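You operate a simulated robot arm through the tools that you are given. There is no shell and no other tool. Be economical: measure what you need, move in short steps, check, and stop when the job is done.

You run a simulated robot arm. Do the job below in one go: nothing can be reset, and whatever is moved stays where it is left.

Task
Close the air board: shut its three valves, vent it, dials A and C down to 3 bar.
Fine: vent after the valves are shut, till the branch needles stand at zero; the couplers stay in their sockets, dial B stays.

The check looks at the end state, three seconds after you hand in, the way a careful person would. Anything else that was tipped, shoved, dropped, spilled or broken makes it a failure.

Robot
A 6-joint arm with a two-finger parallel gripper on a trunk, on a base that drives. Base frame: it is fixed to the floor where the robot stands at the start and does not move with it; the origin is under the middle of the robot, x ahead of it, y to its left, z up; the surface under the hand at the start is at about z = 800. Readings come in mm, degrees, newtons and seconds.
Its first joint turns from -166.0 to 166.0 degrees. Places, roughly: Branch A gauge [800, 0, 1100]; Branch B gauge [800, -200, 1100]; Branch C gauge [800, -400, 1100]; left pressure dial [700, -100, 900]; left valve handle [800, 0, 900]; middle pressure dial [700, -300, 900]; middle valve handle [800, -200, 900]; right pressure dial [700, -500, 900]; right valve handle [800, -400, 900]. Payload 3.91 kg.
The tool frame sits at the grasp point between the pads (the TCP): z along the fingers, y along the line on which they close. The tips reach 30 mm beyond it. Largest opening 110 mm; finger width 20, thickness 10; the body of the gripper, 48 by 112 mm, starts 55 mm behind the TCP.
Orientation is told as [roll, pitch, yaw] about the base's x, y, z axes, in that order, counted from this pose: with the fingers straight down and closing along the base's y, the tool's x points along the base's -x, its y along +y and its z along -z.

Tools
- The arm moves only by the tool play_rows. Its argument "targets" is a list of rows, each an object (a shift or turn left out is 0, a gripper value left out holds the last) with "dr": the turn, a rotation vector about the tool's x, y, z in units of 45 degrees (1.0 is 45 degrees), a list of three; "slide": the shift along the tool's x, y, z in units of 250 mm (1.0 is 250 mm), a list of three; "jaw": the gripper command, from -1 (shut) to 1 (fully open), values between in proportion. In form: [{"dr": [wx, wy, wz], "slide": [dx, dy, dz], "jaw": jaw}, ...]. A call has 1 to 8 rows; each row is the pose to reach, as a shift and turn from the pose commanded when the call began, along the tool's axes at that moment. A call with a number of a shift or a turn outside -1 to 1 is refused whole. A row lasts 0.2 s, in which the tool goes at most 50 mm and 8.6 degrees; a call with a longer step from one row to the next is refused whole, and so is a gripper value outside its range. Where a pose cannot be reached the arm comes as near as it can. A force on the tool above 90 N (or 10 N above the force at the start of the call, whichever is more), or a blocked arm, ends the call early, and 0.2 s more pass. The fingers move at their own pace (about 153 mm/s each) and stop on an object; they squeeze with about 42 N. The grip force told is the motor's: it shows also when the fingers shut on nothing. Time passes only in rows, and 0.2 s behind the last, so rows that repeat a pose let the fingers close. The reply holds the time, the measured pose of the TCP, the force on the tool along the base axes, the opening and the grip force, in the units named above and with some noise, with the torque about the TCP (base axes, N m) and any sound that the robot's microphone picked up.
- Cameras (640 x 400 px; columns grow to the right, rows downward): "scene" is now at [198.2, 171.1, 1376.3]; the picture's right is [-0.64, -0.76, 0.00], its down [-0.43, 0.36, -0.83] and it looks along [0.63, -0.53, -0.56] (base axes); focal length 251 px, centre (320, 200). "wrist" rides on the gripper at [72, 17, -103] in the tool frame; the picture's right is [-0.23, 0.97, 0.00], its down [-0.76, -0.18, -0.62] and it looks along [-0.61, -0.14, 0.78] (tool axes); focal length 222 px, centre (320, 200). There is no depth. A picture from a camera that has moved, and an enlarged one, comes with that camera's place and axes in the base frame and with its lens. The place of the scene camera against the robot may be out by one fixed shift of up to 12 mm in any direction.
- capture(camera): a new picture of that camera. It takes no simulated time.
- drive_base(legs): drives the robot by 1 to 6 legs, each [ahead, turn to the left] in mm and degrees, along the robot's own axes; the way and the turn of a leg run together, so that a leg with both is an arc; at most 1500 mm and 180 degrees a leg. The arm and the cameras ride along, it lands a little off, and it stops where it bumps. It gives what a move gives.
- head_to(pan, tilt): turns the head with the scene camera to pan (to the left, within 120 degrees either way) and tilt (down, from -29 to 69), counted from straight ahead of the robot. It gives what a move gives.
- enlarge(camera, box): a new picture of the part [left, top, right, bottom] of that camera's present view, enlarged. It takes no simulated time.
- hand_in(): hands the job in; it is judged then, once.

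Go step by step. Nothing tells you exact positions but the pictures and the camera data: compare them with the known pose of the tool, close in by small moves and look again before you grip or let go. The budget is 120 turns and 98 pictures, counting those below and the enlarged ones. Unless the task says otherwise, let go and move clear before handing in, and close with one line.

The tools are called after ">>>" by a JSON object that holds its "method" and its "body". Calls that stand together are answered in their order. play_rows: Moves the arm, as the interface text tells. Its arguments: {"type":"object","properties":{"targets":{"type":"array","items":{"type":"object","properties":{"dr":{"type":"array","items":{"type":"number"}},"slide":{"type":"array","items":{"type":"number"}},"jaw":{"type":"number"}}}}},"required":["targets"]} The other tools are called the same way: drive_base (legs) drives the base; head_to (pan, tilt) turns the head that bears the scene camera; capture (camera) takes a picture; enlarge (camera, box) takes an enlarged picture of a part of a camera's view; hand_in () hands the job in.

At the start:

```text
t: 0.0
tool_pos: [389.8, -379.2, 1131.6]
tcp_rot: [0.0, 0.0, 0.0]
ft_force: [0.8, -0.5, 0.7]
torque: [0.01, -0.02, 0.01]
opening: 109.9
finger_force: 0.0
robot x, y, heading: [2.8, 2.3, -0.1]
head pan, tilt: [-40.1, 34.3]
```

scene: 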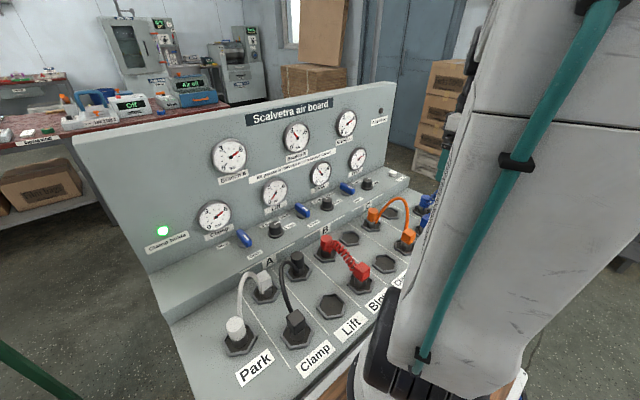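
wrist: 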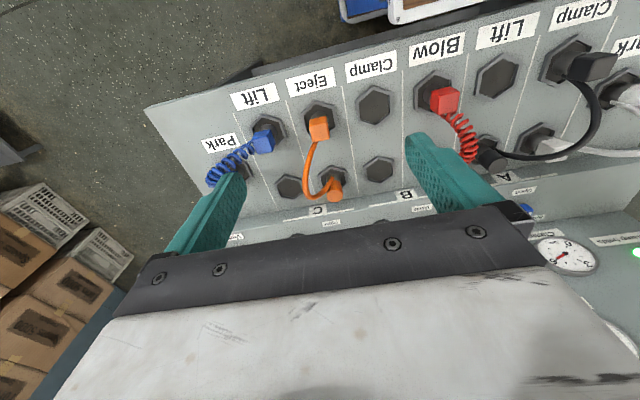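

The board stands ahead with gauges, blue valve handles and black dials. I look closer first.

>>> {"method": "enlarge", "body": {"camera": "scene", "box": [180, 90, 300, 260]}}

>>> {"method": "enlarge", "body": {"camera": "scene", "box": [260, 90, 430, 260]}}

```text
2.35 times, centred on (240, 175) of scene
camera zoom: at [198.2, 171.1, 1376.3], right [-0.64, -0.76, 0.0], down [-0.43, 0.36, -0.83], along [0.63, -0.53, -0.56], focal length 591 px, centre (508, 259)
```

zoom: 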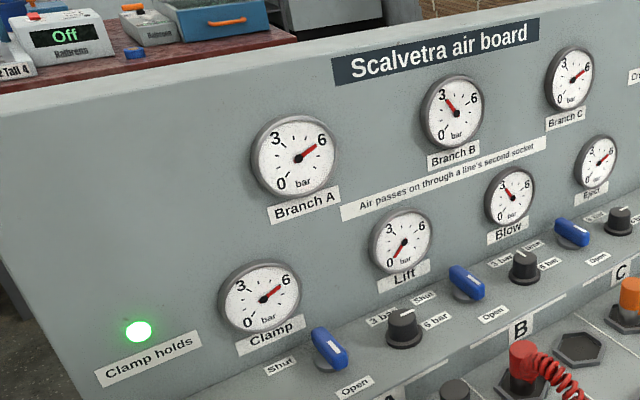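

```text
2.35 times, centred on (345, 175) of scene
camera zoom: at [198.2, 171.1, 1376.3], right [-0.64, -0.76, 0.0], down [-0.43, 0.36, -0.83], along [0.63, -0.53, -0.56], focal length 591 px, centre (261, 259)
```

zoom: 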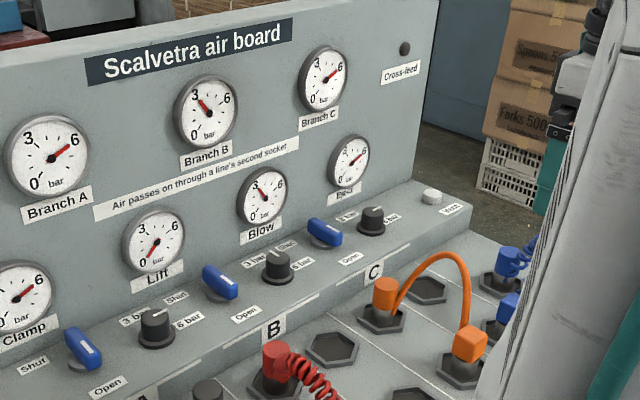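

I'll move the wrist camera to a close view of valve A and dial A.

>>> {"method": "play_rows", "body": {"targets": [{"slide": [-0.08, 0.157, 0.05], "jaw": 0}, {"slide": [-0.16, 0.314, 0.1]}, {"slide": [-0.24, 0.471, 0.15]}, {"slide": [-0.32, 0.628, 0.2]}, {"slide": [-0.4, 0.785, 0.25]}, {"slide": [-0.48, 0.94, 0.3]}]}}

>>> {"method": "play_rows", "body": {"targets": [{"slide": [-0.12, 0.12, 0.05]}, {"slide": [-0.24, 0.24, 0.1]}, {"slide": [-0.36, 0.36, 0.15]}, {"slide": [-0.5, 0.5, 0.2]}, {"slide": [-0.54, 0.63, 0.22]}]}}

>>> {"method": "capture", "body": {"camera": "wrist"}}

>>> {"method": "capture", "body": {"camera": "scene"}}

```text
t: 1.4
tool_pos: [507.7, -143.3, 1053.2]
tcp_rot: [0.0, 0.0, 0.1]
ft_force: [0.0, -0.7, -0.6]
torque: [0.0, -0.01, 0.0]
opening: 55.1
finger_force: 0.0
robot x, y, heading: [-0.0, -0.1, -0.0]
head pan, tilt: [-40.1, 34.3]
```

```text
refused: row 4 steps farther than a row can; nothing moved
```

```text
93 pictures are left
camera wrist: at [435.6, -125.7, 1158.6], right [0.23, 0.97, 0.0], down [0.76, -0.18, 0.62], along [0.61, -0.14, -0.78], focal length 222 px, centre (320, 200)
```

wrist: 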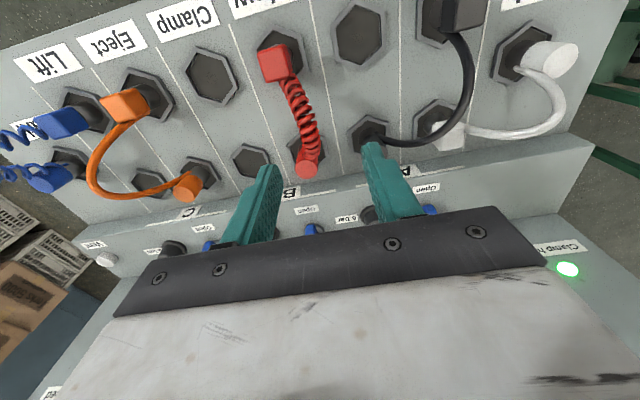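

```text
92 pictures are left
camera scene: at [198.1, 171.1, 1376.3], right [-0.64, -0.76, 0.0], down [-0.43, 0.36, -0.83], along [0.63, -0.53, -0.56], focal length 251 px, centre (320, 200)
```

scene: 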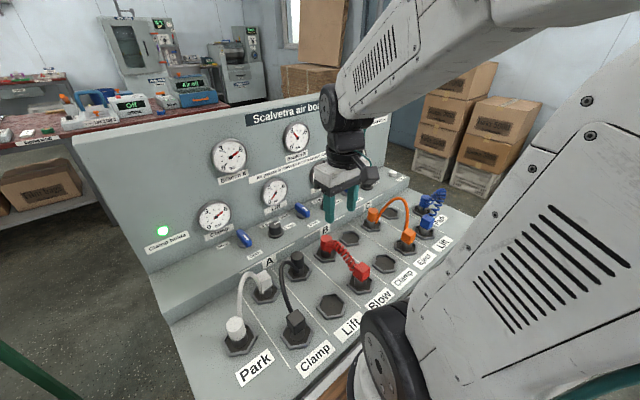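

>>> {"method": "enlarge", "body": {"camera": "wrist", "box": [60, 150, 260, 290]}}

>>> {"method": "enlarge", "body": {"camera": "scene", "box": [210, 200, 320, 280]}}

>>> {"method": "enlarge", "body": {"camera": "wrist", "box": [260, 150, 480, 290]}}

```text
2.86 times, centred on (160, 220) of wrist
camera zoom: at [435.6, -125.7, 1158.6], right [0.23, 0.97, 0.0], down [0.76, -0.18, 0.62], along [0.61, -0.14, -0.78], focal length 635 px, centre (777, 143)
```

zoom: 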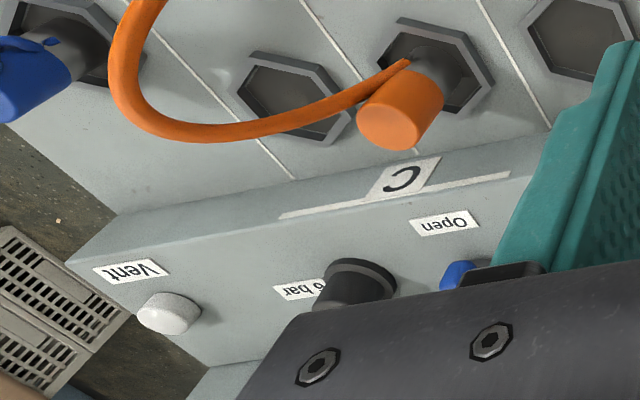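

```text
5.00 times, centred on (265, 240) of scene
camera zoom: at [198.1, 171.1, 1376.3], right [-0.64, -0.76, 0.0], down [-0.43, 0.36, -0.83], along [0.63, -0.53, -0.56], focal length 1256 px, centre (595, 0)
```

zoom: 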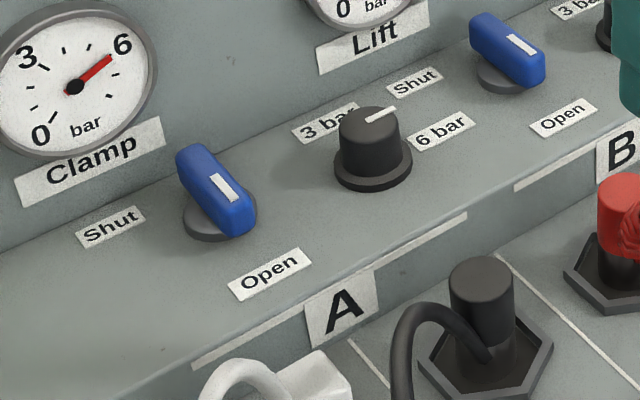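

```text
2.86 times, centred on (370, 220) of wrist
camera zoom: at [435.6, -125.7, 1158.6], right [0.23, 0.97, 0.0], down [0.76, -0.18, 0.62], along [0.61, -0.14, -0.78], focal length 635 px, centre (177, 143)
```

zoom: 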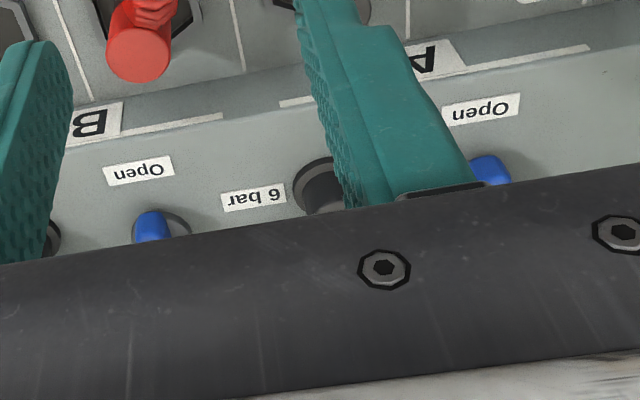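

Ledge top is about z 868, valve A axis near (735, -3), its handle pointing at "Open" (front); "Shut" lies to +y. I'll push handles with shut fingers; first hover beside handle A.

>>> {"method": "play_rows", "body": {"targets": [{"slide": [-0.162, 0.079, 0], "jaw": -1}, {"slide": [-0.324, 0.158, 0]}, {"slide": [-0.486, 0.237, 0]}, {"slide": [-0.648, 0.316, 0]}, {"slide": [-0.81, 0.38, 0]}, {"slide": [-0.81, 0.38, 0.18]}, {"slide": [-0.81, 0.38, 0.36]}, {"slide": [-0.81, 0.38, 0.36]}]}}

>>> {"method": "capture", "body": {"camera": "wrist"}}

>>> {"method": "enlarge", "body": {"camera": "scene", "box": [200, 170, 320, 270]}}

```text
t: 3.2
tool_pos: [710.9, -47.0, 964.7]
tcp_rot: [0.1, 0.0, 0.0]
ft_force: [-0.7, -0.8, 1.3]
torque: [0.02, 0.0, 0.02]
opening: 0.0
finger_force: 37.2
robot x, y, heading: [-1.4, -3.6, -0.2]
head pan, tilt: [-40.1, 34.3]
```

```text
88 pictures are left
camera wrist: at [639.3, -29.4, 1069.5], right [0.23, 0.97, 0.0], down [0.76, -0.18, 0.62], along [0.61, -0.14, -0.78], focal length 222 px, centre (320, 200)
```

wrist: 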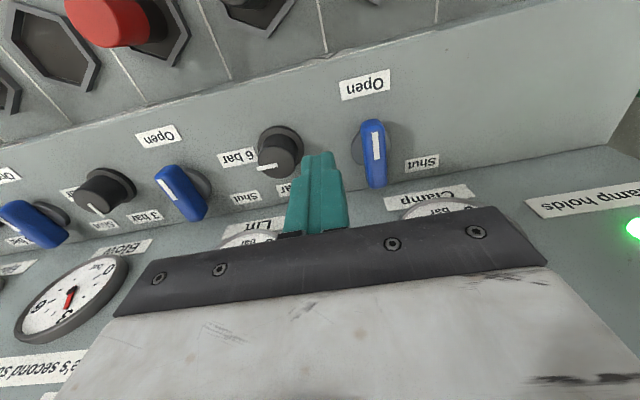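

```text
4.00 times, centred on (260, 220) of scene
camera zoom: at [198.2, 171.2, 1376.3], right [-0.64, -0.76, 0.0], down [-0.43, 0.36, -0.83], along [0.63, -0.53, -0.56], focal length 1005 px, centre (560, 120)
```

zoom: 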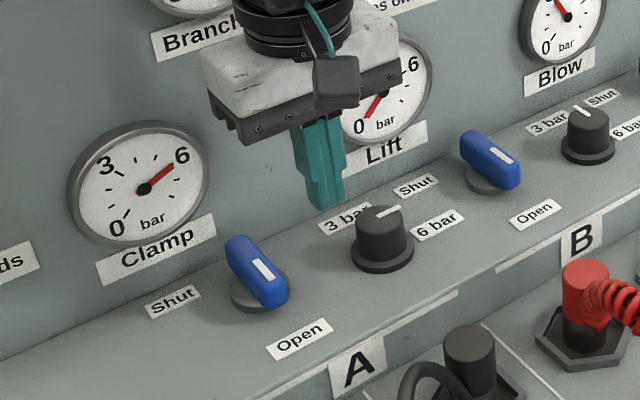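

>>> {"method": "play_rows", "body": {"targets": [{"slide": [-0.024, 0.02, 0.112], "jaw": -1}, {"slide": [-0.024, 0.036, 0.18]}, {"slide": [-0.024, 0.036, 0.228]}, {"slide": [-0.024, 0.036, 0.228]}]}}

>>> {"method": "capture", "body": {"camera": "wrist"}}

>>> {"method": "enlarge", "body": {"camera": "scene", "box": [200, 170, 320, 270]}}

```text
t: 4.2
tool_pos: [715.7, -40.9, 907.6]
tcp_rot: [0.0, -0.1, 0.0]
ft_force: [-0.2, 0.0, -1.0]
torque: [-0.01, 0.03, -0.01]
opening: 0.0
finger_force: 37.4
robot x, y, heading: [-1.0, -1.4, 0.1]
head pan, tilt: [-40.1, 34.3]
```

```text
86 pictures are left
camera wrist: at [643.8, -23.0, 1011.9], right [0.23, 0.97, 0.0], down [0.76, -0.18, 0.62], along [0.61, -0.14, -0.78], focal length 222 px, centre (320, 200)
```

wrist: 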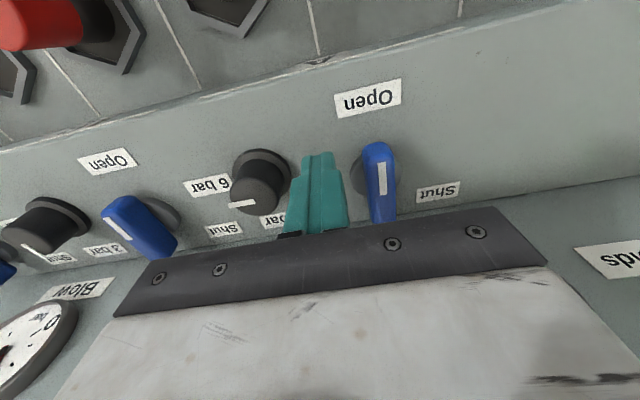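

```text
4.00 times, centred on (260, 220) of scene
camera zoom: at [198.3, 171.2, 1376.3], right [-0.64, -0.76, 0.0], down [-0.43, 0.36, -0.83], along [0.63, -0.53, -0.56], focal length 1005 px, centre (560, 120)
```

zoom: 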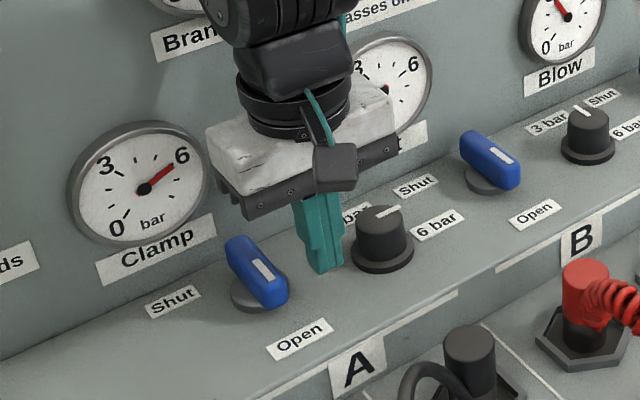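

>>> {"method": "play_rows", "body": {"targets": [{"slide": [-0.004, 0.0, 0.026], "jaw": -1}, {"slide": [-0.004, 0.056, 0.026]}, {"slide": [0.024, 0.088, 0.026]}, {"slide": [0.044, 0.132, 0.026]}, {"slide": [0.036, 0.184, 0.026]}, {"slide": [0.0, 0.228, 0.026]}, {"slide": [-0.004, 0.232, 0.026]}]}}

>>> {"method": "capture", "body": {"camera": "wrist"}}

>>> {"method": "enlarge", "body": {"camera": "scene", "box": [200, 170, 320, 270]}}

```text
t: 5.8
tool_pos: [719.0, 18.8, 901.5]
tcp_rot: [0.0, 0.2, 0.1]
ft_force: [-3.9, 3.9, -1.9]
torque: [0.03, 0.04, 0.08]
opening: 0.2
finger_force: 38.4
robot x, y, heading: [2.2, -1.0, -0.1]
head pan, tilt: [-40.1, 34.3]
```

```text
84 pictures are left
camera wrist: at [646.7, 35.6, 1005.9], right [0.23, 0.97, 0.0], down [0.76, -0.18, 0.62], along [0.61, -0.14, -0.78], focal length 222 px, centre (320, 200)
```

wrist: 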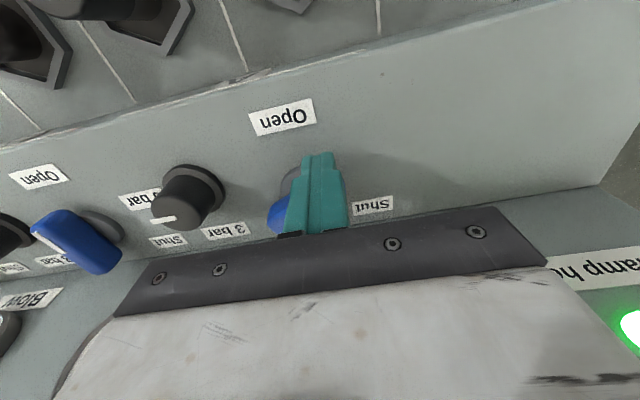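

```text
4.00 times, centred on (260, 220) of scene
camera zoom: at [198.1, 171.4, 1376.3], right [-0.64, -0.76, 0.0], down [-0.43, 0.36, -0.83], along [0.63, -0.53, -0.56], focal length 1005 px, centre (560, 120)
```

zoom: 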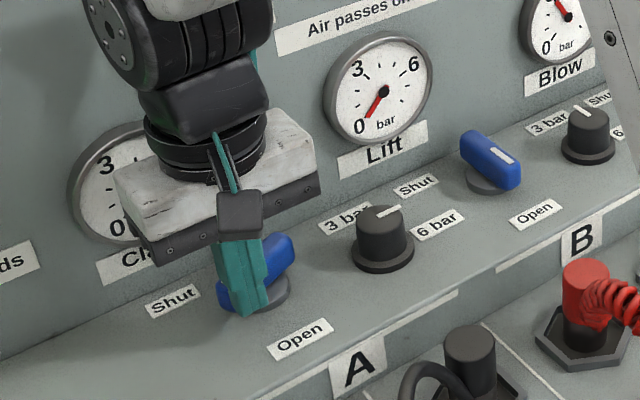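

Handle A swung to Shut. A slight extra push for the stop, then back off, rise and inspect.

>>> {"method": "play_rows", "body": {"targets": [{"slide": [-0.012, 0.02, 0], "jaw": -1}, {"slide": [-0.016, 0.02, 0]}, {"slide": [0.08, 0.02, 0]}, {"slide": [0.1, 0.0, -0.12]}, {"slide": [0.1, -0.1, -0.3]}, {"slide": [0.1, -0.25, -0.4]}]}}

>>> {"method": "capture", "body": {"camera": "wrist"}}

>>> {"method": "capture", "body": {"camera": "scene"}}

>>> {"method": "enlarge", "body": {"camera": "scene", "box": [200, 170, 320, 270]}}

```text
refused: row 5 steps farther than a row can; nothing moved
```

```text
82 pictures are left
camera wrist: at [646.7, 35.6, 1005.9], right [0.23, 0.97, 0.0], down [0.76, -0.18, 0.62], along [0.61, -0.14, -0.78], focal length 222 px, centre (320, 200)
```

wrist: 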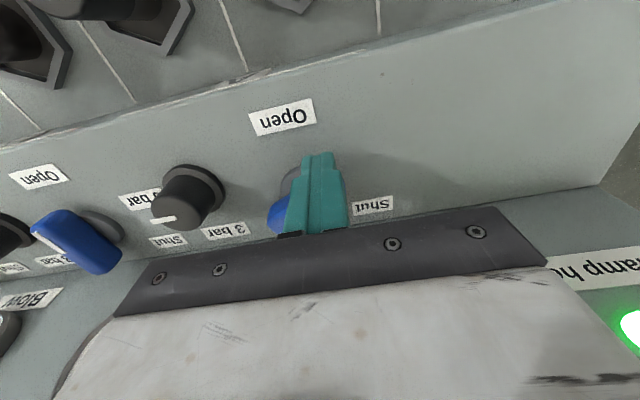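

```text
81 pictures are left
camera scene: at [198.1, 171.4, 1376.3], right [-0.64, -0.76, 0.0], down [-0.43, 0.36, -0.83], along [0.63, -0.53, -0.56], focal length 251 px, centre (320, 200)
```

scene: 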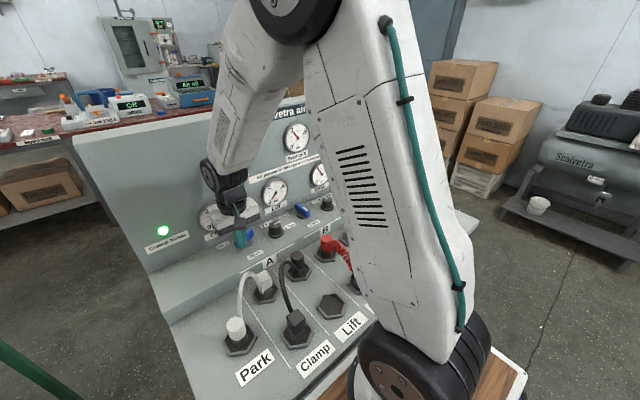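

```text
4.00 times, centred on (260, 220) of scene
camera zoom: at [198.1, 171.4, 1376.3], right [-0.64, -0.76, 0.0], down [-0.43, 0.36, -0.83], along [0.63, -0.53, -0.56], focal length 1005 px, centre (560, 120)
```

zoom: 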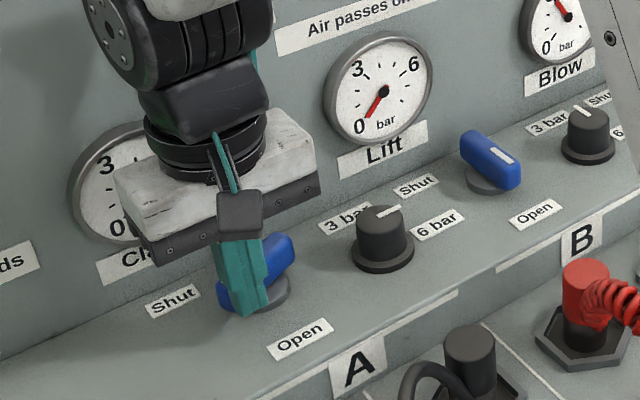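

>>> {"method": "play_rows", "body": {"targets": [{"slide": [-0.012, 0.02, 0], "jaw": -1}, {"slide": [-0.016, 0.02, 0]}, {"slide": [0.08, 0.02, 0]}, {"slide": [0.1, 0.0, -0.12]}, {"slide": [0.1, -0.06, -0.28]}, {"slide": [0.1, -0.2, -0.36]}]}}

>>> {"method": "capture", "body": {"camera": "wrist"}}

>>> {"method": "enlarge", "body": {"camera": "scene", "box": [180, 90, 320, 270]}}

```text
t: 7.2
tool_pos: [691.9, -30.1, 992.2]
tcp_rot: [0.0, -0.1, 0.0]
ft_force: [-0.3, 0.6, -0.7]
torque: [-0.03, 0.04, -0.02]
opening: 0.0
finger_force: 37.9
robot x, y, heading: [0.8, 1.8, 0.3]
head pan, tilt: [-40.1, 34.3]
```

```text
79 pictures are left
camera wrist: at [620.2, -13.0, 1096.4], right [0.23, 0.97, 0.0], down [0.76, -0.18, 0.62], along [0.61, -0.14, -0.78], focal length 222 px, centre (320, 200)
```

wrist: 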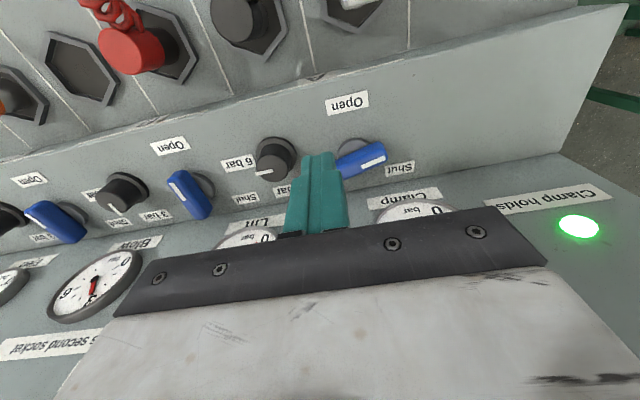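

```text
2.22 times, centred on (250, 180) of scene
camera zoom: at [198.4, 171.4, 1376.3], right [-0.64, -0.76, 0.0], down [-0.43, 0.36, -0.83], along [0.63, -0.53, -0.56], focal length 558 px, centre (476, 244)
```

zoom: 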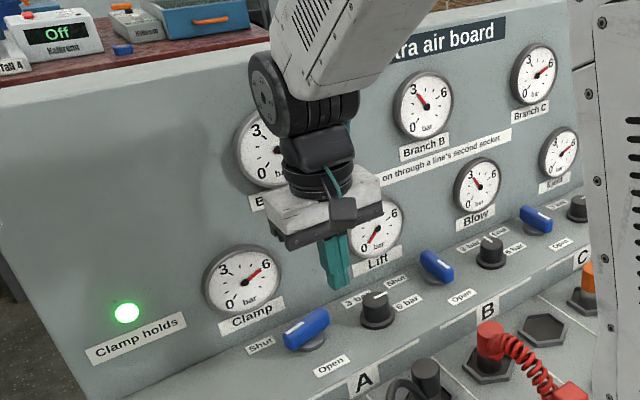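

>>> {"method": "enlarge", "body": {"camera": "wrist", "box": [240, 80, 440, 210]}}

>>> {"method": "enlarge", "body": {"camera": "scene", "box": [230, 215, 290, 265]}}

```text
3.08 times, centred on (340, 145) of wrist
camera zoom: at [620.2, -13.0, 1096.4], right [0.23, 0.97, 0.0], down [0.76, -0.18, 0.62], along [0.61, -0.14, -0.78], focal length 684 px, centre (258, 369)
```

zoom: 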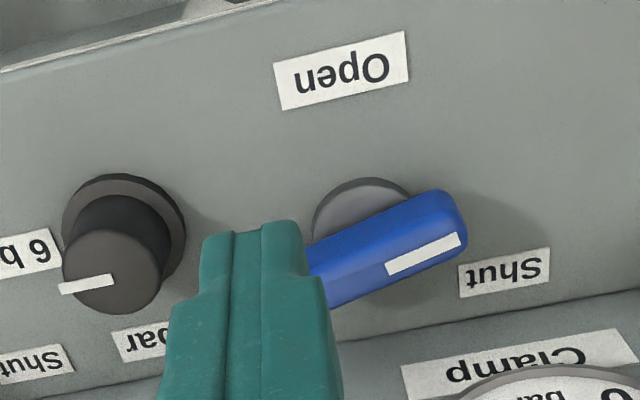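

```text
8.00 times, centred on (260, 240) of scene
camera zoom: at [198.4, 171.4, 1376.3], right [-0.64, -0.76, 0.0], down [-0.43, 0.36, -0.83], along [0.63, -0.53, -0.56], focal length 2010 px, centre (800, -120)
```

zoom: 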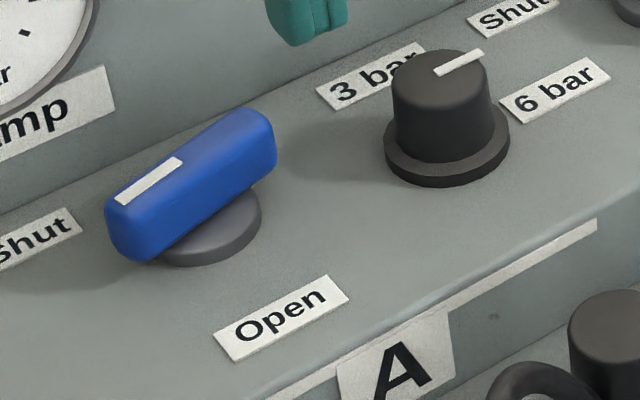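

Valve A is about 10° short of Shut; I'll nudge it further.

>>> {"method": "play_rows", "body": {"targets": [{"slide": [0.0, 0.1, 0.06], "jaw": -1}, {"slide": [0.0, 0.2, 0.12]}, {"slide": [0.0, 0.2, 0.24]}, {"slide": [0.0, 0.2, 0.364]}, {"slide": [-0.072, 0.2, 0.364]}, {"slide": [-0.12, 0.2, 0.364]}, {"slide": [-0.144, 0.2, 0.364]}, {"slide": [-0.144, 0.2, 0.364]}]}}

>>> {"method": "enlarge", "body": {"camera": "scene", "box": [230, 215, 290, 265]}}

```text
t: 9.0
tool_pos: [729.3, 18.3, 903.1]
tcp_rot: [0.0, 0.0, 0.0]
ft_force: [-1.6, 0.1, -0.1]
torque: [0.0, 0.02, 0.0]
opening: 0.0
finger_force: 37.3
robot x, y, heading: [-1.0, -0.3, 0.2]
head pan, tilt: [-40.1, 34.3]
```

```text
8.00 times, centred on (260, 240) of scene
camera zoom: at [198.2, 171.2, 1376.3], right [-0.64, -0.76, 0.0], down [-0.43, 0.36, -0.83], along [0.63, -0.53, -0.56], focal length 2010 px, centre (800, -120)
```

zoom: 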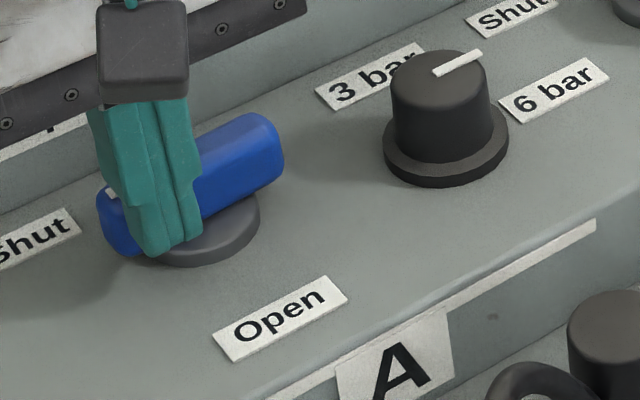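

>>> {"method": "play_rows", "body": {"targets": [{"slide": [0.1, 0, 0], "jaw": -1}, {"slide": [0.16, 0.0, -0.14]}, {"slide": [0.18, -0.04, -0.3]}, {"slide": [0.18, -0.2, -0.36]}, {"slide": [0.18, -0.3, -0.36]}]}}

>>> {"method": "enlarge", "body": {"camera": "wrist", "box": [260, 80, 460, 210]}}

>>> {"method": "enlarge", "body": {"camera": "scene", "box": [230, 215, 290, 265]}}

```text
t: 10.2
tool_pos: [682.4, -53.8, 991.1]
tcp_rot: [0.0, 0.0, 0.0]
ft_force: [0.3, -0.2, 0.3]
torque: [-0.01, -0.01, -0.01]
opening: 0.0
finger_force: 38.1
robot x, y, heading: [-1.0, -4.4, 0.1]
head pan, tilt: [-40.1, 34.3]
```

```text
3.08 times, centred on (360, 145) of wrist
camera zoom: at [610.5, -36.7, 1096.0], right [0.23, 0.97, 0.0], down [0.76, -0.18, 0.62], along [0.61, -0.14, -0.78], focal length 684 px, centre (197, 369)
```

zoom: 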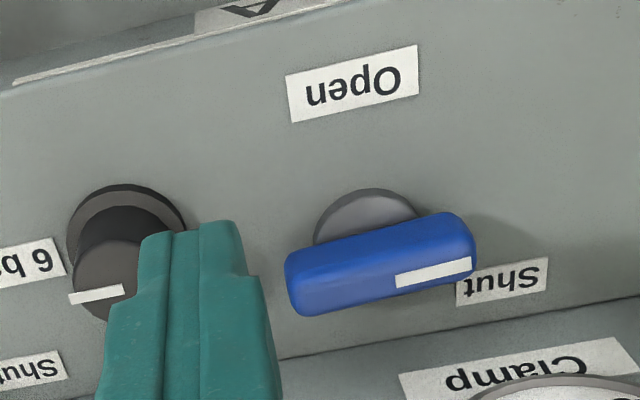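

```text
8.00 times, centred on (260, 240) of scene
camera zoom: at [198.2, 171.4, 1376.3], right [-0.64, -0.76, 0.0], down [-0.43, 0.36, -0.83], along [0.63, -0.53, -0.56], focal length 2010 px, centre (800, -120)
```

zoom: 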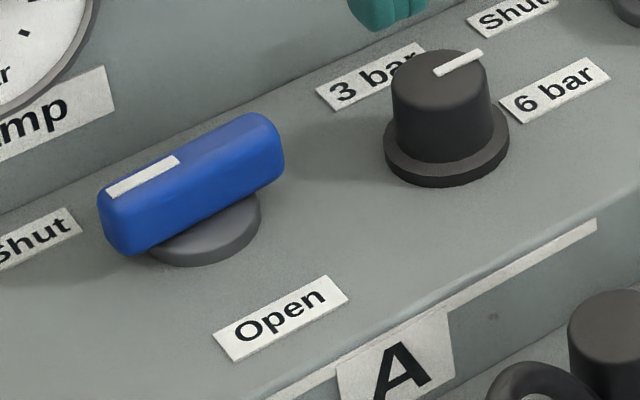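

Valve A is now at Shut. Next hover at the same relative place by valve B.

>>> {"method": "play_rows", "body": {"targets": [{"slide": [-0.023, -0.154, 0.0], "jaw": -1}, {"slide": [-0.046, -0.309, 0.0]}, {"slide": [-0.07, -0.463, 0.02]}, {"slide": [-0.093, -0.618, 0.06]}, {"slide": [-0.116, -0.772, 0.104]}, {"slide": [-0.116, -0.772, 0.104]}]}}

>>> {"method": "capture", "body": {"camera": "wrist"}}

>>> {"method": "capture", "body": {"camera": "scene"}}

```text
t: 11.6
tool_pos: [715.6, -252.1, 964.8]
tcp_rot: [0.0, 0.0, 0.0]
ft_force: [0.6, -0.1, 0.5]
torque: [0.01, -0.03, -0.01]
opening: 0.1
finger_force: 38.2
robot x, y, heading: [0.4, 0.9, 0.1]
head pan, tilt: [-40.1, 34.3]
```

```text
72 pictures are left
camera wrist: at [642.5, -234.5, 1069.5], right [0.23, 0.97, 0.0], down [0.76, -0.18, 0.62], along [0.61, -0.14, -0.78], focal length 222 px, centre (320, 200)
```

wrist: 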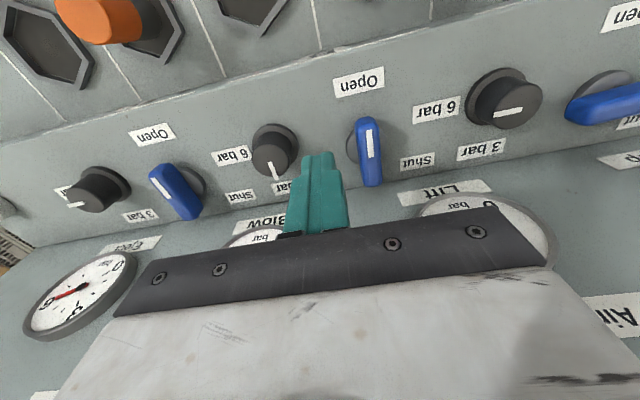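

```text
71 pictures are left
camera scene: at [198.2, 171.2, 1376.3], right [-0.64, -0.76, 0.0], down [-0.43, 0.36, -0.83], along [0.63, -0.53, -0.56], focal length 251 px, centre (320, 200)
```

scene: 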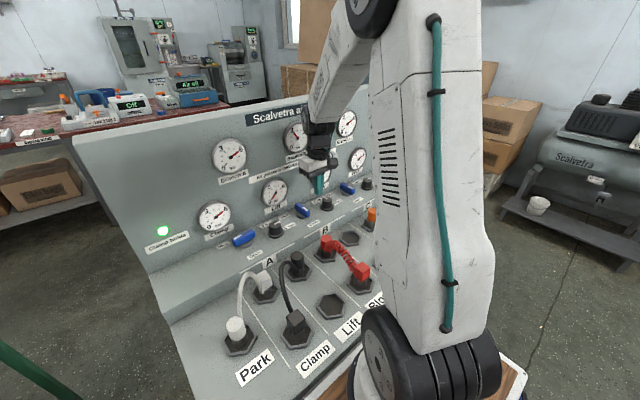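

>>> {"method": "play_rows", "body": {"targets": [{"slide": [-0.028, 0.016, 0.16], "jaw": -1}, {"slide": [-0.028, 0.016, 0.252]}, {"slide": [-0.028, 0.072, 0.252]}, {"slide": [0.0, 0.104, 0.252]}, {"slide": [0.02, 0.148, 0.252]}, {"slide": [0.012, 0.2, 0.252]}, {"slide": [-0.024, 0.244, 0.252]}, {"slide": [-0.056, 0.248, 0.252]}]}}

>>> {"method": "play_rows", "body": {"targets": [{"slide": [-0.012, 0.0, 0], "jaw": -1}, {"slide": [-0.016, 0, 0]}, {"slide": [0.08, 0, 0]}, {"slide": [0.16, 0.0, -0.14]}, {"slide": [0.18, -0.04, -0.3]}, {"slide": [0.18, -0.2, -0.36]}, {"slide": [0.18, -0.3, -0.36]}]}}

>>> {"method": "enlarge", "body": {"camera": "wrist", "box": [260, 80, 460, 210]}}

>>> {"method": "enlarge", "body": {"camera": "scene", "box": [200, 100, 400, 280]}}

```text
t: 13.4
tool_pos: [728.9, -187.3, 902.5]
tcp_rot: [0.1, 0.0, 0.0]
ft_force: [-1.6, 1.3, 1.2]
torque: [0.0, 0.05, 0.02]
opening: 0.1
finger_force: 37.6
robot x, y, heading: [-1.1, 0.9, 0.0]
head pan, tilt: [-40.1, 34.3]
```

```text
t: 15.0
tool_pos: [679.9, -260.3, 991.8]
tcp_rot: [0.0, 0.0, 0.0]
ft_force: [0.4, 0.3, 0.7]
torque: [-0.01, -0.01, 0.02]
opening: 0.1
finger_force: 37.5
robot x, y, heading: [2.2, 0.3, 0.0]
head pan, tilt: [-40.1, 34.3]
```

```text
3.08 times, centred on (360, 145) of wrist
camera zoom: at [609.6, -243.9, 1096.1], right [0.23, 0.97, 0.0], down [0.76, -0.18, 0.62], along [0.61, -0.14, -0.78], focal length 684 px, centre (197, 369)
```

zoom: 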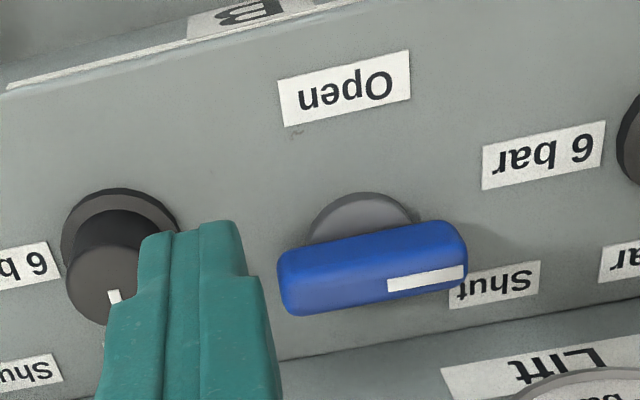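

```text
2.22 times, centred on (300, 190) of scene
camera zoom: at [198.2, 171.4, 1376.3], right [-0.64, -0.76, 0.0], down [-0.43, 0.36, -0.83], along [0.63, -0.53, -0.56], focal length 558 px, centre (364, 222)
```

zoom: 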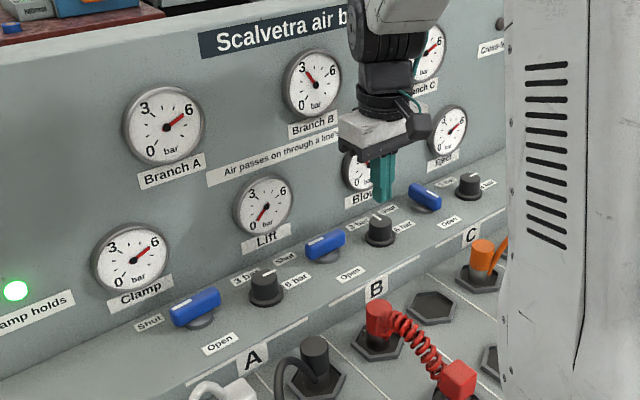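

>>> {"method": "play_rows", "body": {"targets": [{"slide": [-0.023, -0.156, 0.0], "jaw": -1}, {"slide": [-0.046, -0.312, 0.0]}, {"slide": [-0.07, -0.468, 0.02]}, {"slide": [-0.093, -0.624, 0.06]}, {"slide": [-0.124, -0.78, 0.108]}, {"slide": [-0.124, -0.78, 0.108]}]}}

>>> {"method": "capture", "body": {"camera": "wrist"}}

>>> {"method": "capture", "body": {"camera": "scene"}}

```text
t: 16.4
tool_pos: [710.3, -457.6, 965.1]
tcp_rot: [0.1, 0.1, 0.0]
ft_force: [-0.2, -0.1, -0.4]
torque: [0.01, 0.02, 0.03]
opening: 0.0
finger_force: 37.8
robot x, y, heading: [-3.0, 2.4, -0.3]
head pan, tilt: [-40.1, 34.3]
```

```text
68 pictures are left
camera wrist: at [638.1, -440.9, 1068.8], right [0.23, 0.97, 0.0], down [0.76, -0.18, 0.62], along [0.61, -0.14, -0.78], focal length 222 px, centre (320, 200)
```

wrist: 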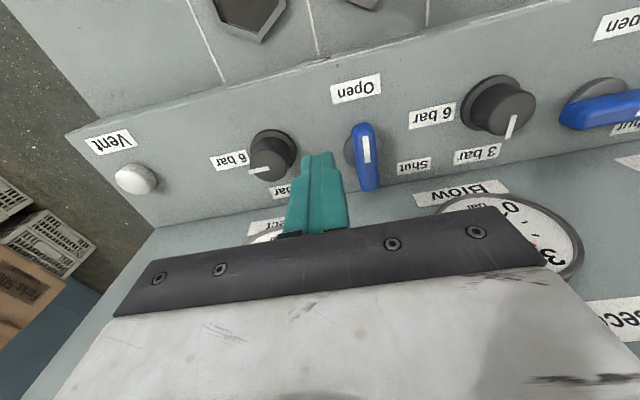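

```text
67 pictures are left
camera scene: at [198.2, 171.1, 1376.3], right [-0.64, -0.76, 0.0], down [-0.43, 0.36, -0.83], along [0.63, -0.53, -0.56], focal length 251 px, centre (320, 200)
```

scene: 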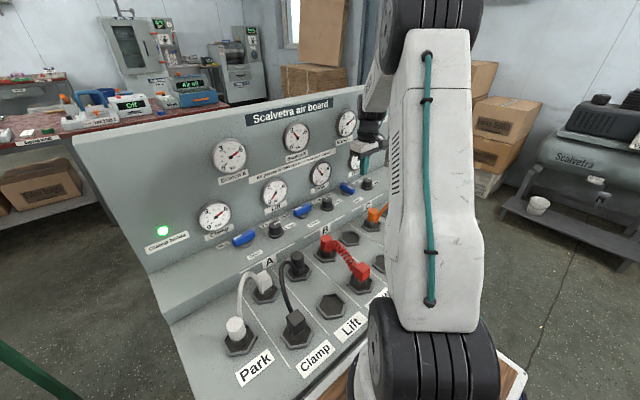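

>>> {"method": "play_rows", "body": {"targets": [{"slide": [-0.04, 0.004, 0.16], "jaw": -1}, {"slide": [-0.04, 0.004, 0.252]}, {"slide": [-0.04, 0.06, 0.252]}, {"slide": [-0.012, 0.092, 0.252]}, {"slide": [0.008, 0.136, 0.252]}, {"slide": [0.0, 0.188, 0.252]}, {"slide": [-0.036, 0.232, 0.252]}, {"slide": [-0.068, 0.236, 0.252]}]}}

>>> {"method": "play_rows", "body": {"targets": [{"slide": [-0.008, 0.0, 0], "jaw": -1}, {"slide": [-0.008, 0, 0]}, {"slide": [0.08, 0, 0]}, {"slide": [0.16, 0.0, -0.14]}, {"slide": [0.18, -0.04, -0.3]}, {"slide": [0.18, -0.2, -0.36]}, {"slide": [0.18, -0.3, -0.36]}]}}

>>> {"method": "enlarge", "body": {"camera": "wrist", "box": [260, 80, 460, 210]}}

>>> {"method": "capture", "body": {"camera": "wrist"}}

>>> {"method": "capture", "body": {"camera": "scene"}}

```text
t: 18.2
tool_pos: [730.2, -398.9, 901.6]
tcp_rot: [-0.1, 0.1, 0.0]
ft_force: [-1.2, 0.4, -0.2]
torque: [0.0, 0.02, 0.0]
opening: 0.0
finger_force: 37.2
robot x, y, heading: [1.5, -1.1, 0.2]
head pan, tilt: [-40.1, 34.3]
```

```text
t: 19.8
tool_pos: [685.3, -471.9, 990.4]
tcp_rot: [0.0, -0.1, 0.0]
ft_force: [-0.7, 0.8, -0.3]
torque: [-0.02, -0.01, -0.02]
opening: 0.0
finger_force: 37.8
robot x, y, heading: [-1.1, -0.4, -0.3]
head pan, tilt: [-40.1, 34.3]
```

```text
3.08 times, centred on (360, 145) of wrist
camera zoom: at [613.3, -454.8, 1095.2], right [0.23, 0.97, 0.0], down [0.76, -0.18, 0.62], along [0.61, -0.14, -0.78], focal length 684 px, centre (197, 369)
```

zoom: 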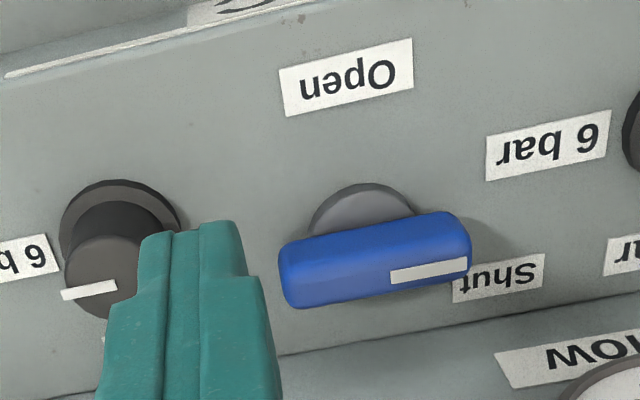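

```text
65 pictures are left
camera wrist: at [613.3, -454.8, 1095.2], right [0.23, 0.97, 0.0], down [0.76, -0.18, 0.62], along [0.61, -0.14, -0.78], focal length 222 px, centre (320, 200)
```

wrist: 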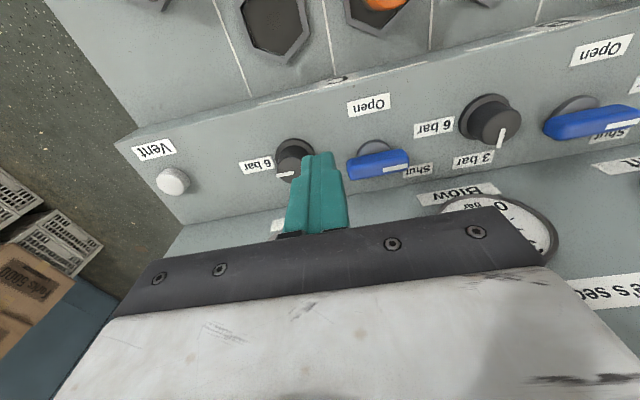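

```text
64 pictures are left
camera scene: at [198.2, 171.3, 1376.3], right [-0.64, -0.76, 0.0], down [-0.43, 0.36, -0.83], along [0.63, -0.53, -0.56], focal length 251 px, centre (320, 200)
```

scene: 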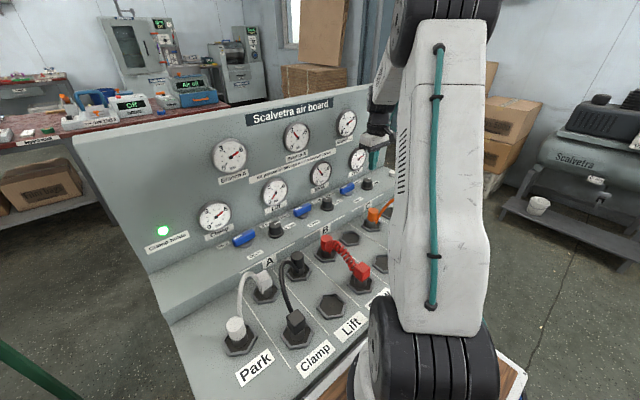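

All three valves are shut. Now hover with opened fingers over dial C to check the alignment.

>>> {"method": "play_rows", "body": {"targets": [{"slide": [-0.07, -0.064, 0.0], "jaw": -0.05}, {"slide": [-0.144, -0.128, 0.06]}, {"slide": [-0.144, -0.128, 0.16]}, {"slide": [-0.144, -0.128, 0.16]}]}}

>>> {"method": "capture", "body": {"camera": "wrist"}}

>>> {"method": "capture", "body": {"camera": "scene"}}

```text
t: 20.8
tool_pos: [720.2, -507.4, 952.7]
tcp_rot: [0.0, 0.0, 0.0]
ft_force: [0.1, -0.2, -0.1]
torque: [0.0, -0.02, -0.02]
opening: 52.2
finger_force: 0.1
robot x, y, heading: [-2.2, -4.4, 0.3]
head pan, tilt: [-40.1, 34.3]
```

```text
63 pictures are left
camera wrist: at [647.8, -489.6, 1056.9], right [0.23, 0.97, 0.0], down [0.76, -0.18, 0.62], along [0.61, -0.14, -0.78], focal length 222 px, centre (320, 200)
```

wrist: 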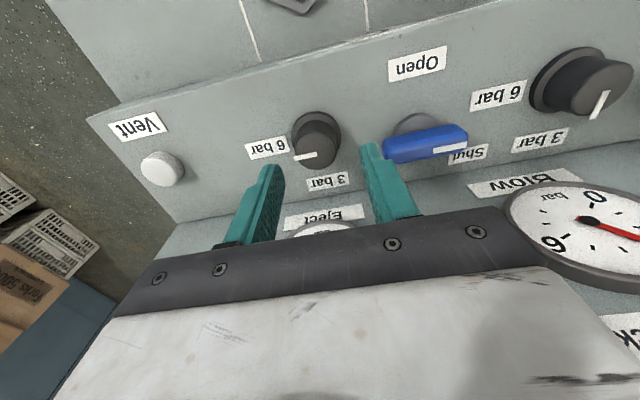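

```text
62 pictures are left
camera scene: at [198.2, 171.1, 1376.3], right [-0.64, -0.76, 0.0], down [-0.43, 0.36, -0.83], along [0.63, -0.53, -0.56], focal length 251 px, centre (320, 200)
```

scene: 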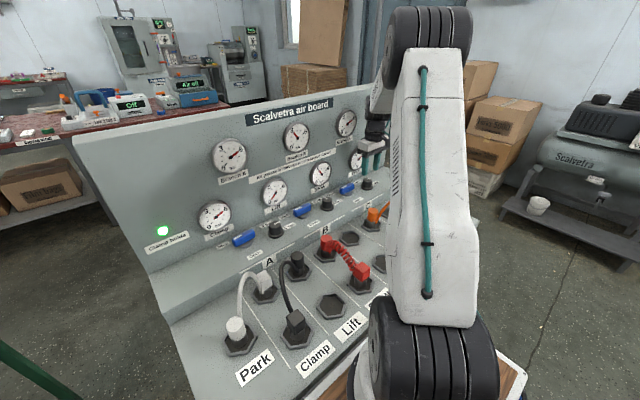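

>>> {"method": "play_rows", "body": {"targets": [{"slide": [-0.008, -0.007, 0.0], "dr": [0, 0, 0.185], "jaw": -0.05}, {"slide": [-0.016, -0.014, 0.0], "dr": [0, 0, 0.37]}, {"slide": [-0.016, -0.014, 0.0], "dr": [0, 0, 0.555]}, {"slide": [-0.016, -0.014, 0.06], "dr": [0, 0, 0.555]}, {"slide": [-0.016, -0.014, 0.12], "dr": [0, 0, 0.555]}, {"slide": [-0.016, -0.014, 0.172], "dr": [0, 0, 0.555]}, {"slide": [-0.016, -0.014, 0.172], "dr": [0, 0, 0.555]}]}}

>>> {"method": "capture", "body": {"camera": "wrist"}}

>>> {"method": "enlarge", "body": {"camera": "scene", "box": [320, 120, 420, 220]}}

```text
t: 22.4
tool_pos: [725.3, -509.1, 909.1]
tcp_rot: [0.0, 0.0, -25.0]
ft_force: [-0.6, -0.5, 0.5]
torque: [0.0, -0.01, -0.02]
opening: 52.3
finger_force: 0.0
robot x, y, heading: [-2.0, -2.7, -0.2]
head pan, tilt: [-40.1, 34.3]
```

```text
61 pictures are left
camera wrist: at [666.9, -463.0, 1013.6], right [0.62, 0.79, 0.0], down [0.62, -0.48, 0.62], along [0.49, -0.39, -0.78], focal length 222 px, centre (320, 200)
```

wrist: 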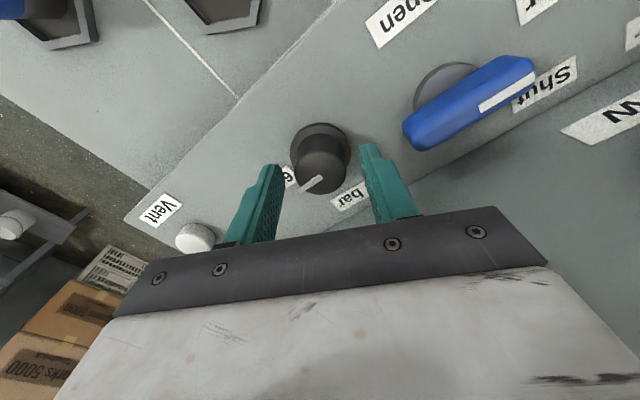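

```text
4.00 times, centred on (370, 170) of scene
camera zoom: at [198.3, 171.1, 1376.3], right [-0.64, -0.76, 0.0], down [-0.43, 0.36, -0.83], along [0.63, -0.53, -0.56], focal length 1005 px, centre (120, 320)
```

zoom: 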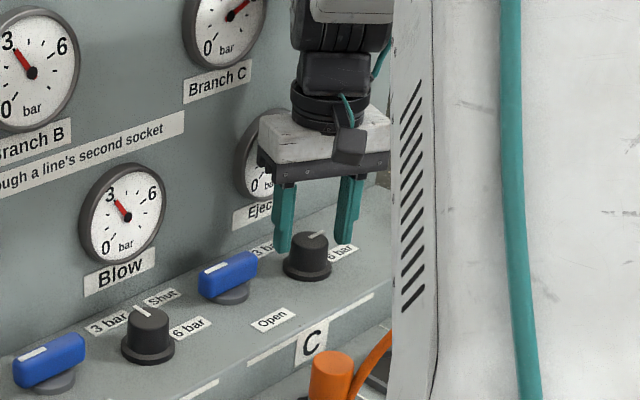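

Fingers straddle dial C well. I close on it.

>>> {"method": "play_rows", "body": {"targets": [{"slide": [0, 0, 0.016], "jaw": -0.05}, {"slide": [0, 0, 0.016], "jaw": -0.5}, {"slide": [0, 0, 0.016], "jaw": -0.7}, {"slide": [0, 0, 0.016], "jaw": -0.7}]}}

>>> {"method": "capture", "body": {"camera": "wrist"}}

```text
t: 23.4
tool_pos: [724.7, -511.1, 906.3]
tcp_rot: [0.0, -0.1, -25.0]
ft_force: [-1.4, -8.5, 1.1]
torque: [-0.45, 0.04, -0.09]
opening: 35.3
finger_force: 45.3
robot x, y, heading: [0.4, 0.7, 0.1]
head pan, tilt: [-40.1, 34.3]
```

```text
59 pictures are left
camera wrist: at [666.4, -463.9, 1010.3], right [0.62, 0.79, 0.0], down [0.61, -0.48, 0.62], along [0.49, -0.39, -0.78], focal length 222 px, centre (320, 200)
```

wrist: 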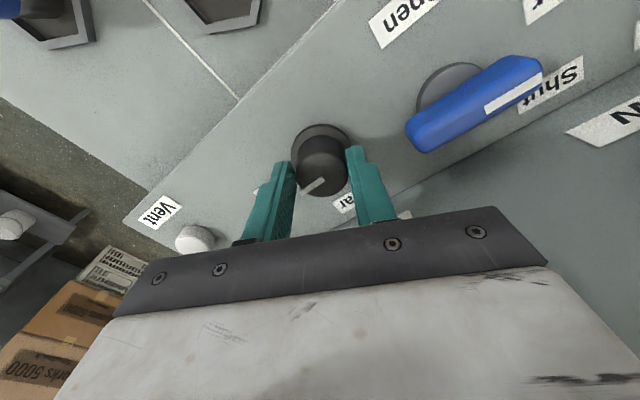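

>>> {"method": "play_rows", "body": {"targets": [{"slide": [-0.002, -0.005, 0], "dr": [0, 0, 0], "jaw": -0.7}, {"slide": [-0.002, -0.005, 0], "dr": [0, 0, -0.18]}, {"slide": [-0.002, -0.005, 0], "dr": [0, 0, -0.36]}, {"slide": [-0.002, -0.005, 0], "dr": [0, 0, -0.54]}, {"slide": [-0.002, -0.005, 0], "dr": [0, 0, -0.72]}, {"slide": [-0.002, -0.005, 0], "dr": [0, 0, -0.9]}, {"slide": [-0.002, -0.005, 0], "dr": [0, 0, -1.0]}, {"slide": [-0.002, -0.005, 0], "dr": [0, 0, -1.0]}]}}

>>> {"method": "capture", "body": {"camera": "wrist"}}

>>> {"method": "enlarge", "body": {"camera": "scene", "box": [320, 120, 420, 220]}}

```text
t: 25.2
tool_pos: [725.8, -515.5, 906.4]
tcp_rot: [-0.3, -0.1, 20.0]
ft_force: [-2.3, -62.7, 2.4]
torque: [-1.71, -0.39, -0.33]
opening: 35.4
finger_force: 44.9
robot x, y, heading: [2.0, 1.5, -0.0]
head pan, tilt: [-40.1, 34.3]
```

```text
58 pictures are left
camera wrist: at [651.4, -522.8, 1010.1], right [-0.12, 0.99, 0.0], down [0.77, 0.1, 0.62], along [0.62, 0.07, -0.78], focal length 222 px, centre (320, 200)
```

wrist: 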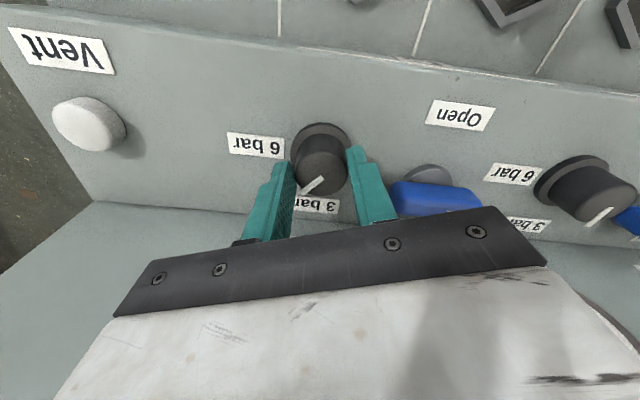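

```text
4.00 times, centred on (370, 170) of scene
camera zoom: at [198.7, 167.7, 1376.7], right [-0.65, -0.76, 0.0], down [-0.43, 0.37, -0.83], along [0.63, -0.53, -0.56], focal length 1005 px, centre (120, 320)
```

zoom: 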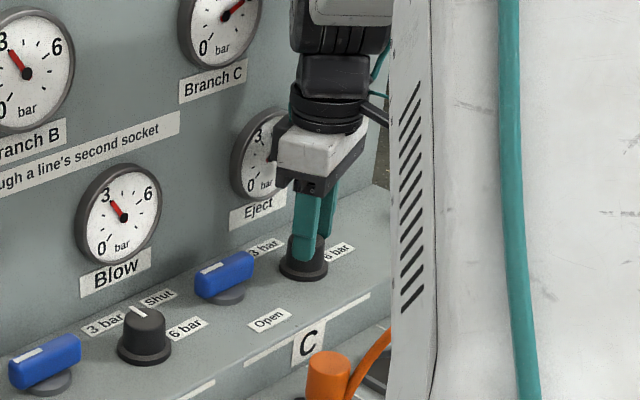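

Dial C turned 45° with the hand but a side force built up; I release and reassess.

>>> {"method": "play_rows", "body": {"targets": [{"slide": [0, 0, 0], "jaw": -0.05}, {"slide": [0, 0, 0], "jaw": -0.05}, {"slide": [0, 0, 0], "jaw": -0.05}]}}

>>> {"method": "capture", "body": {"camera": "wrist"}}

>>> {"method": "enlarge", "body": {"camera": "scene", "box": [320, 120, 420, 220]}}

```text
t: 26.0
tool_pos: [725.1, -509.8, 905.1]
tcp_rot: [0.2, 0.1, 20.0]
ft_force: [0.1, 0.2, 0.2]
torque: [0.0, 0.01, -0.02]
opening: 52.5
finger_force: 0.1
robot x, y, heading: [-1.4, 0.3, -0.2]
head pan, tilt: [-40.1, 34.3]
```

```text
56 pictures are left
camera wrist: at [651.7, -519.1, 1010.0], right [-0.12, 0.99, 0.0], down [0.78, 0.09, 0.62], along [0.62, 0.08, -0.78], focal length 222 px, centre (320, 200)
```

wrist: 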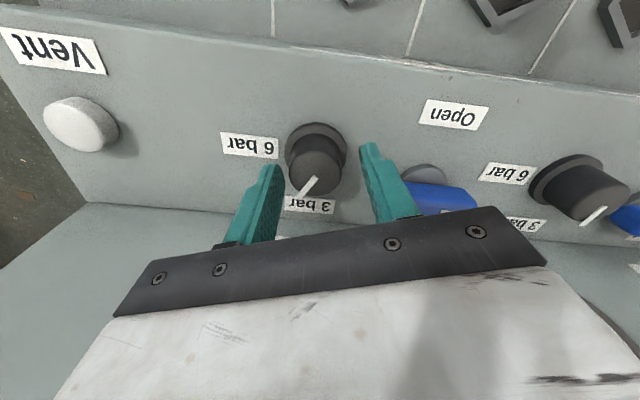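

```text
4.00 times, centred on (370, 170) of scene
camera zoom: at [198.2, 170.7, 1376.3], right [-0.64, -0.76, 0.0], down [-0.43, 0.36, -0.83], along [0.63, -0.53, -0.56], focal length 1005 px, centre (120, 320)
```

zoom: 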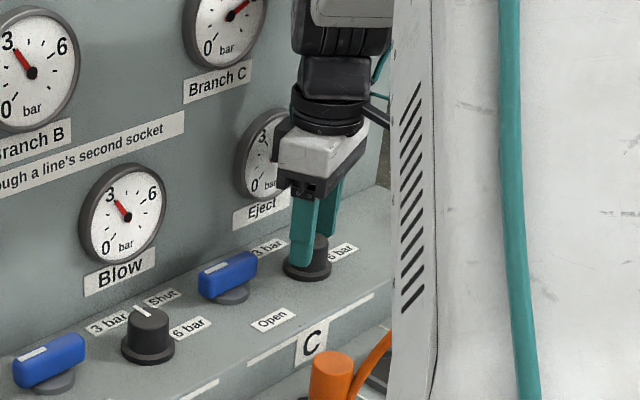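

>>> {"method": "enlarge", "body": {"camera": "wrist", "box": [240, 100, 400, 220]}}

```text
3.33 times, centred on (320, 160) of wrist
camera zoom: at [651.7, -519.1, 1010.0], right [-0.12, 0.99, 0.0], down [0.78, 0.09, 0.62], along [0.62, 0.08, -0.78], focal length 740 px, centre (320, 333)
```

zoom: 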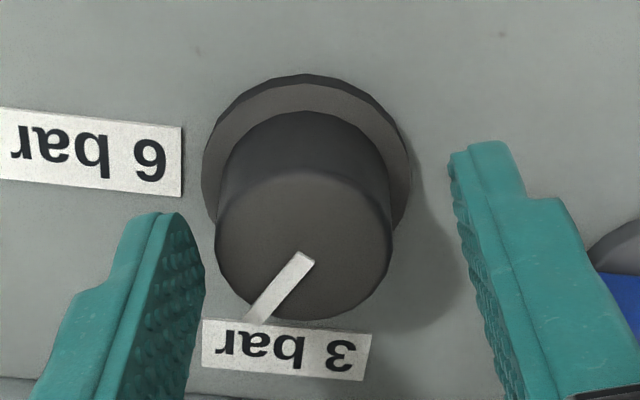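

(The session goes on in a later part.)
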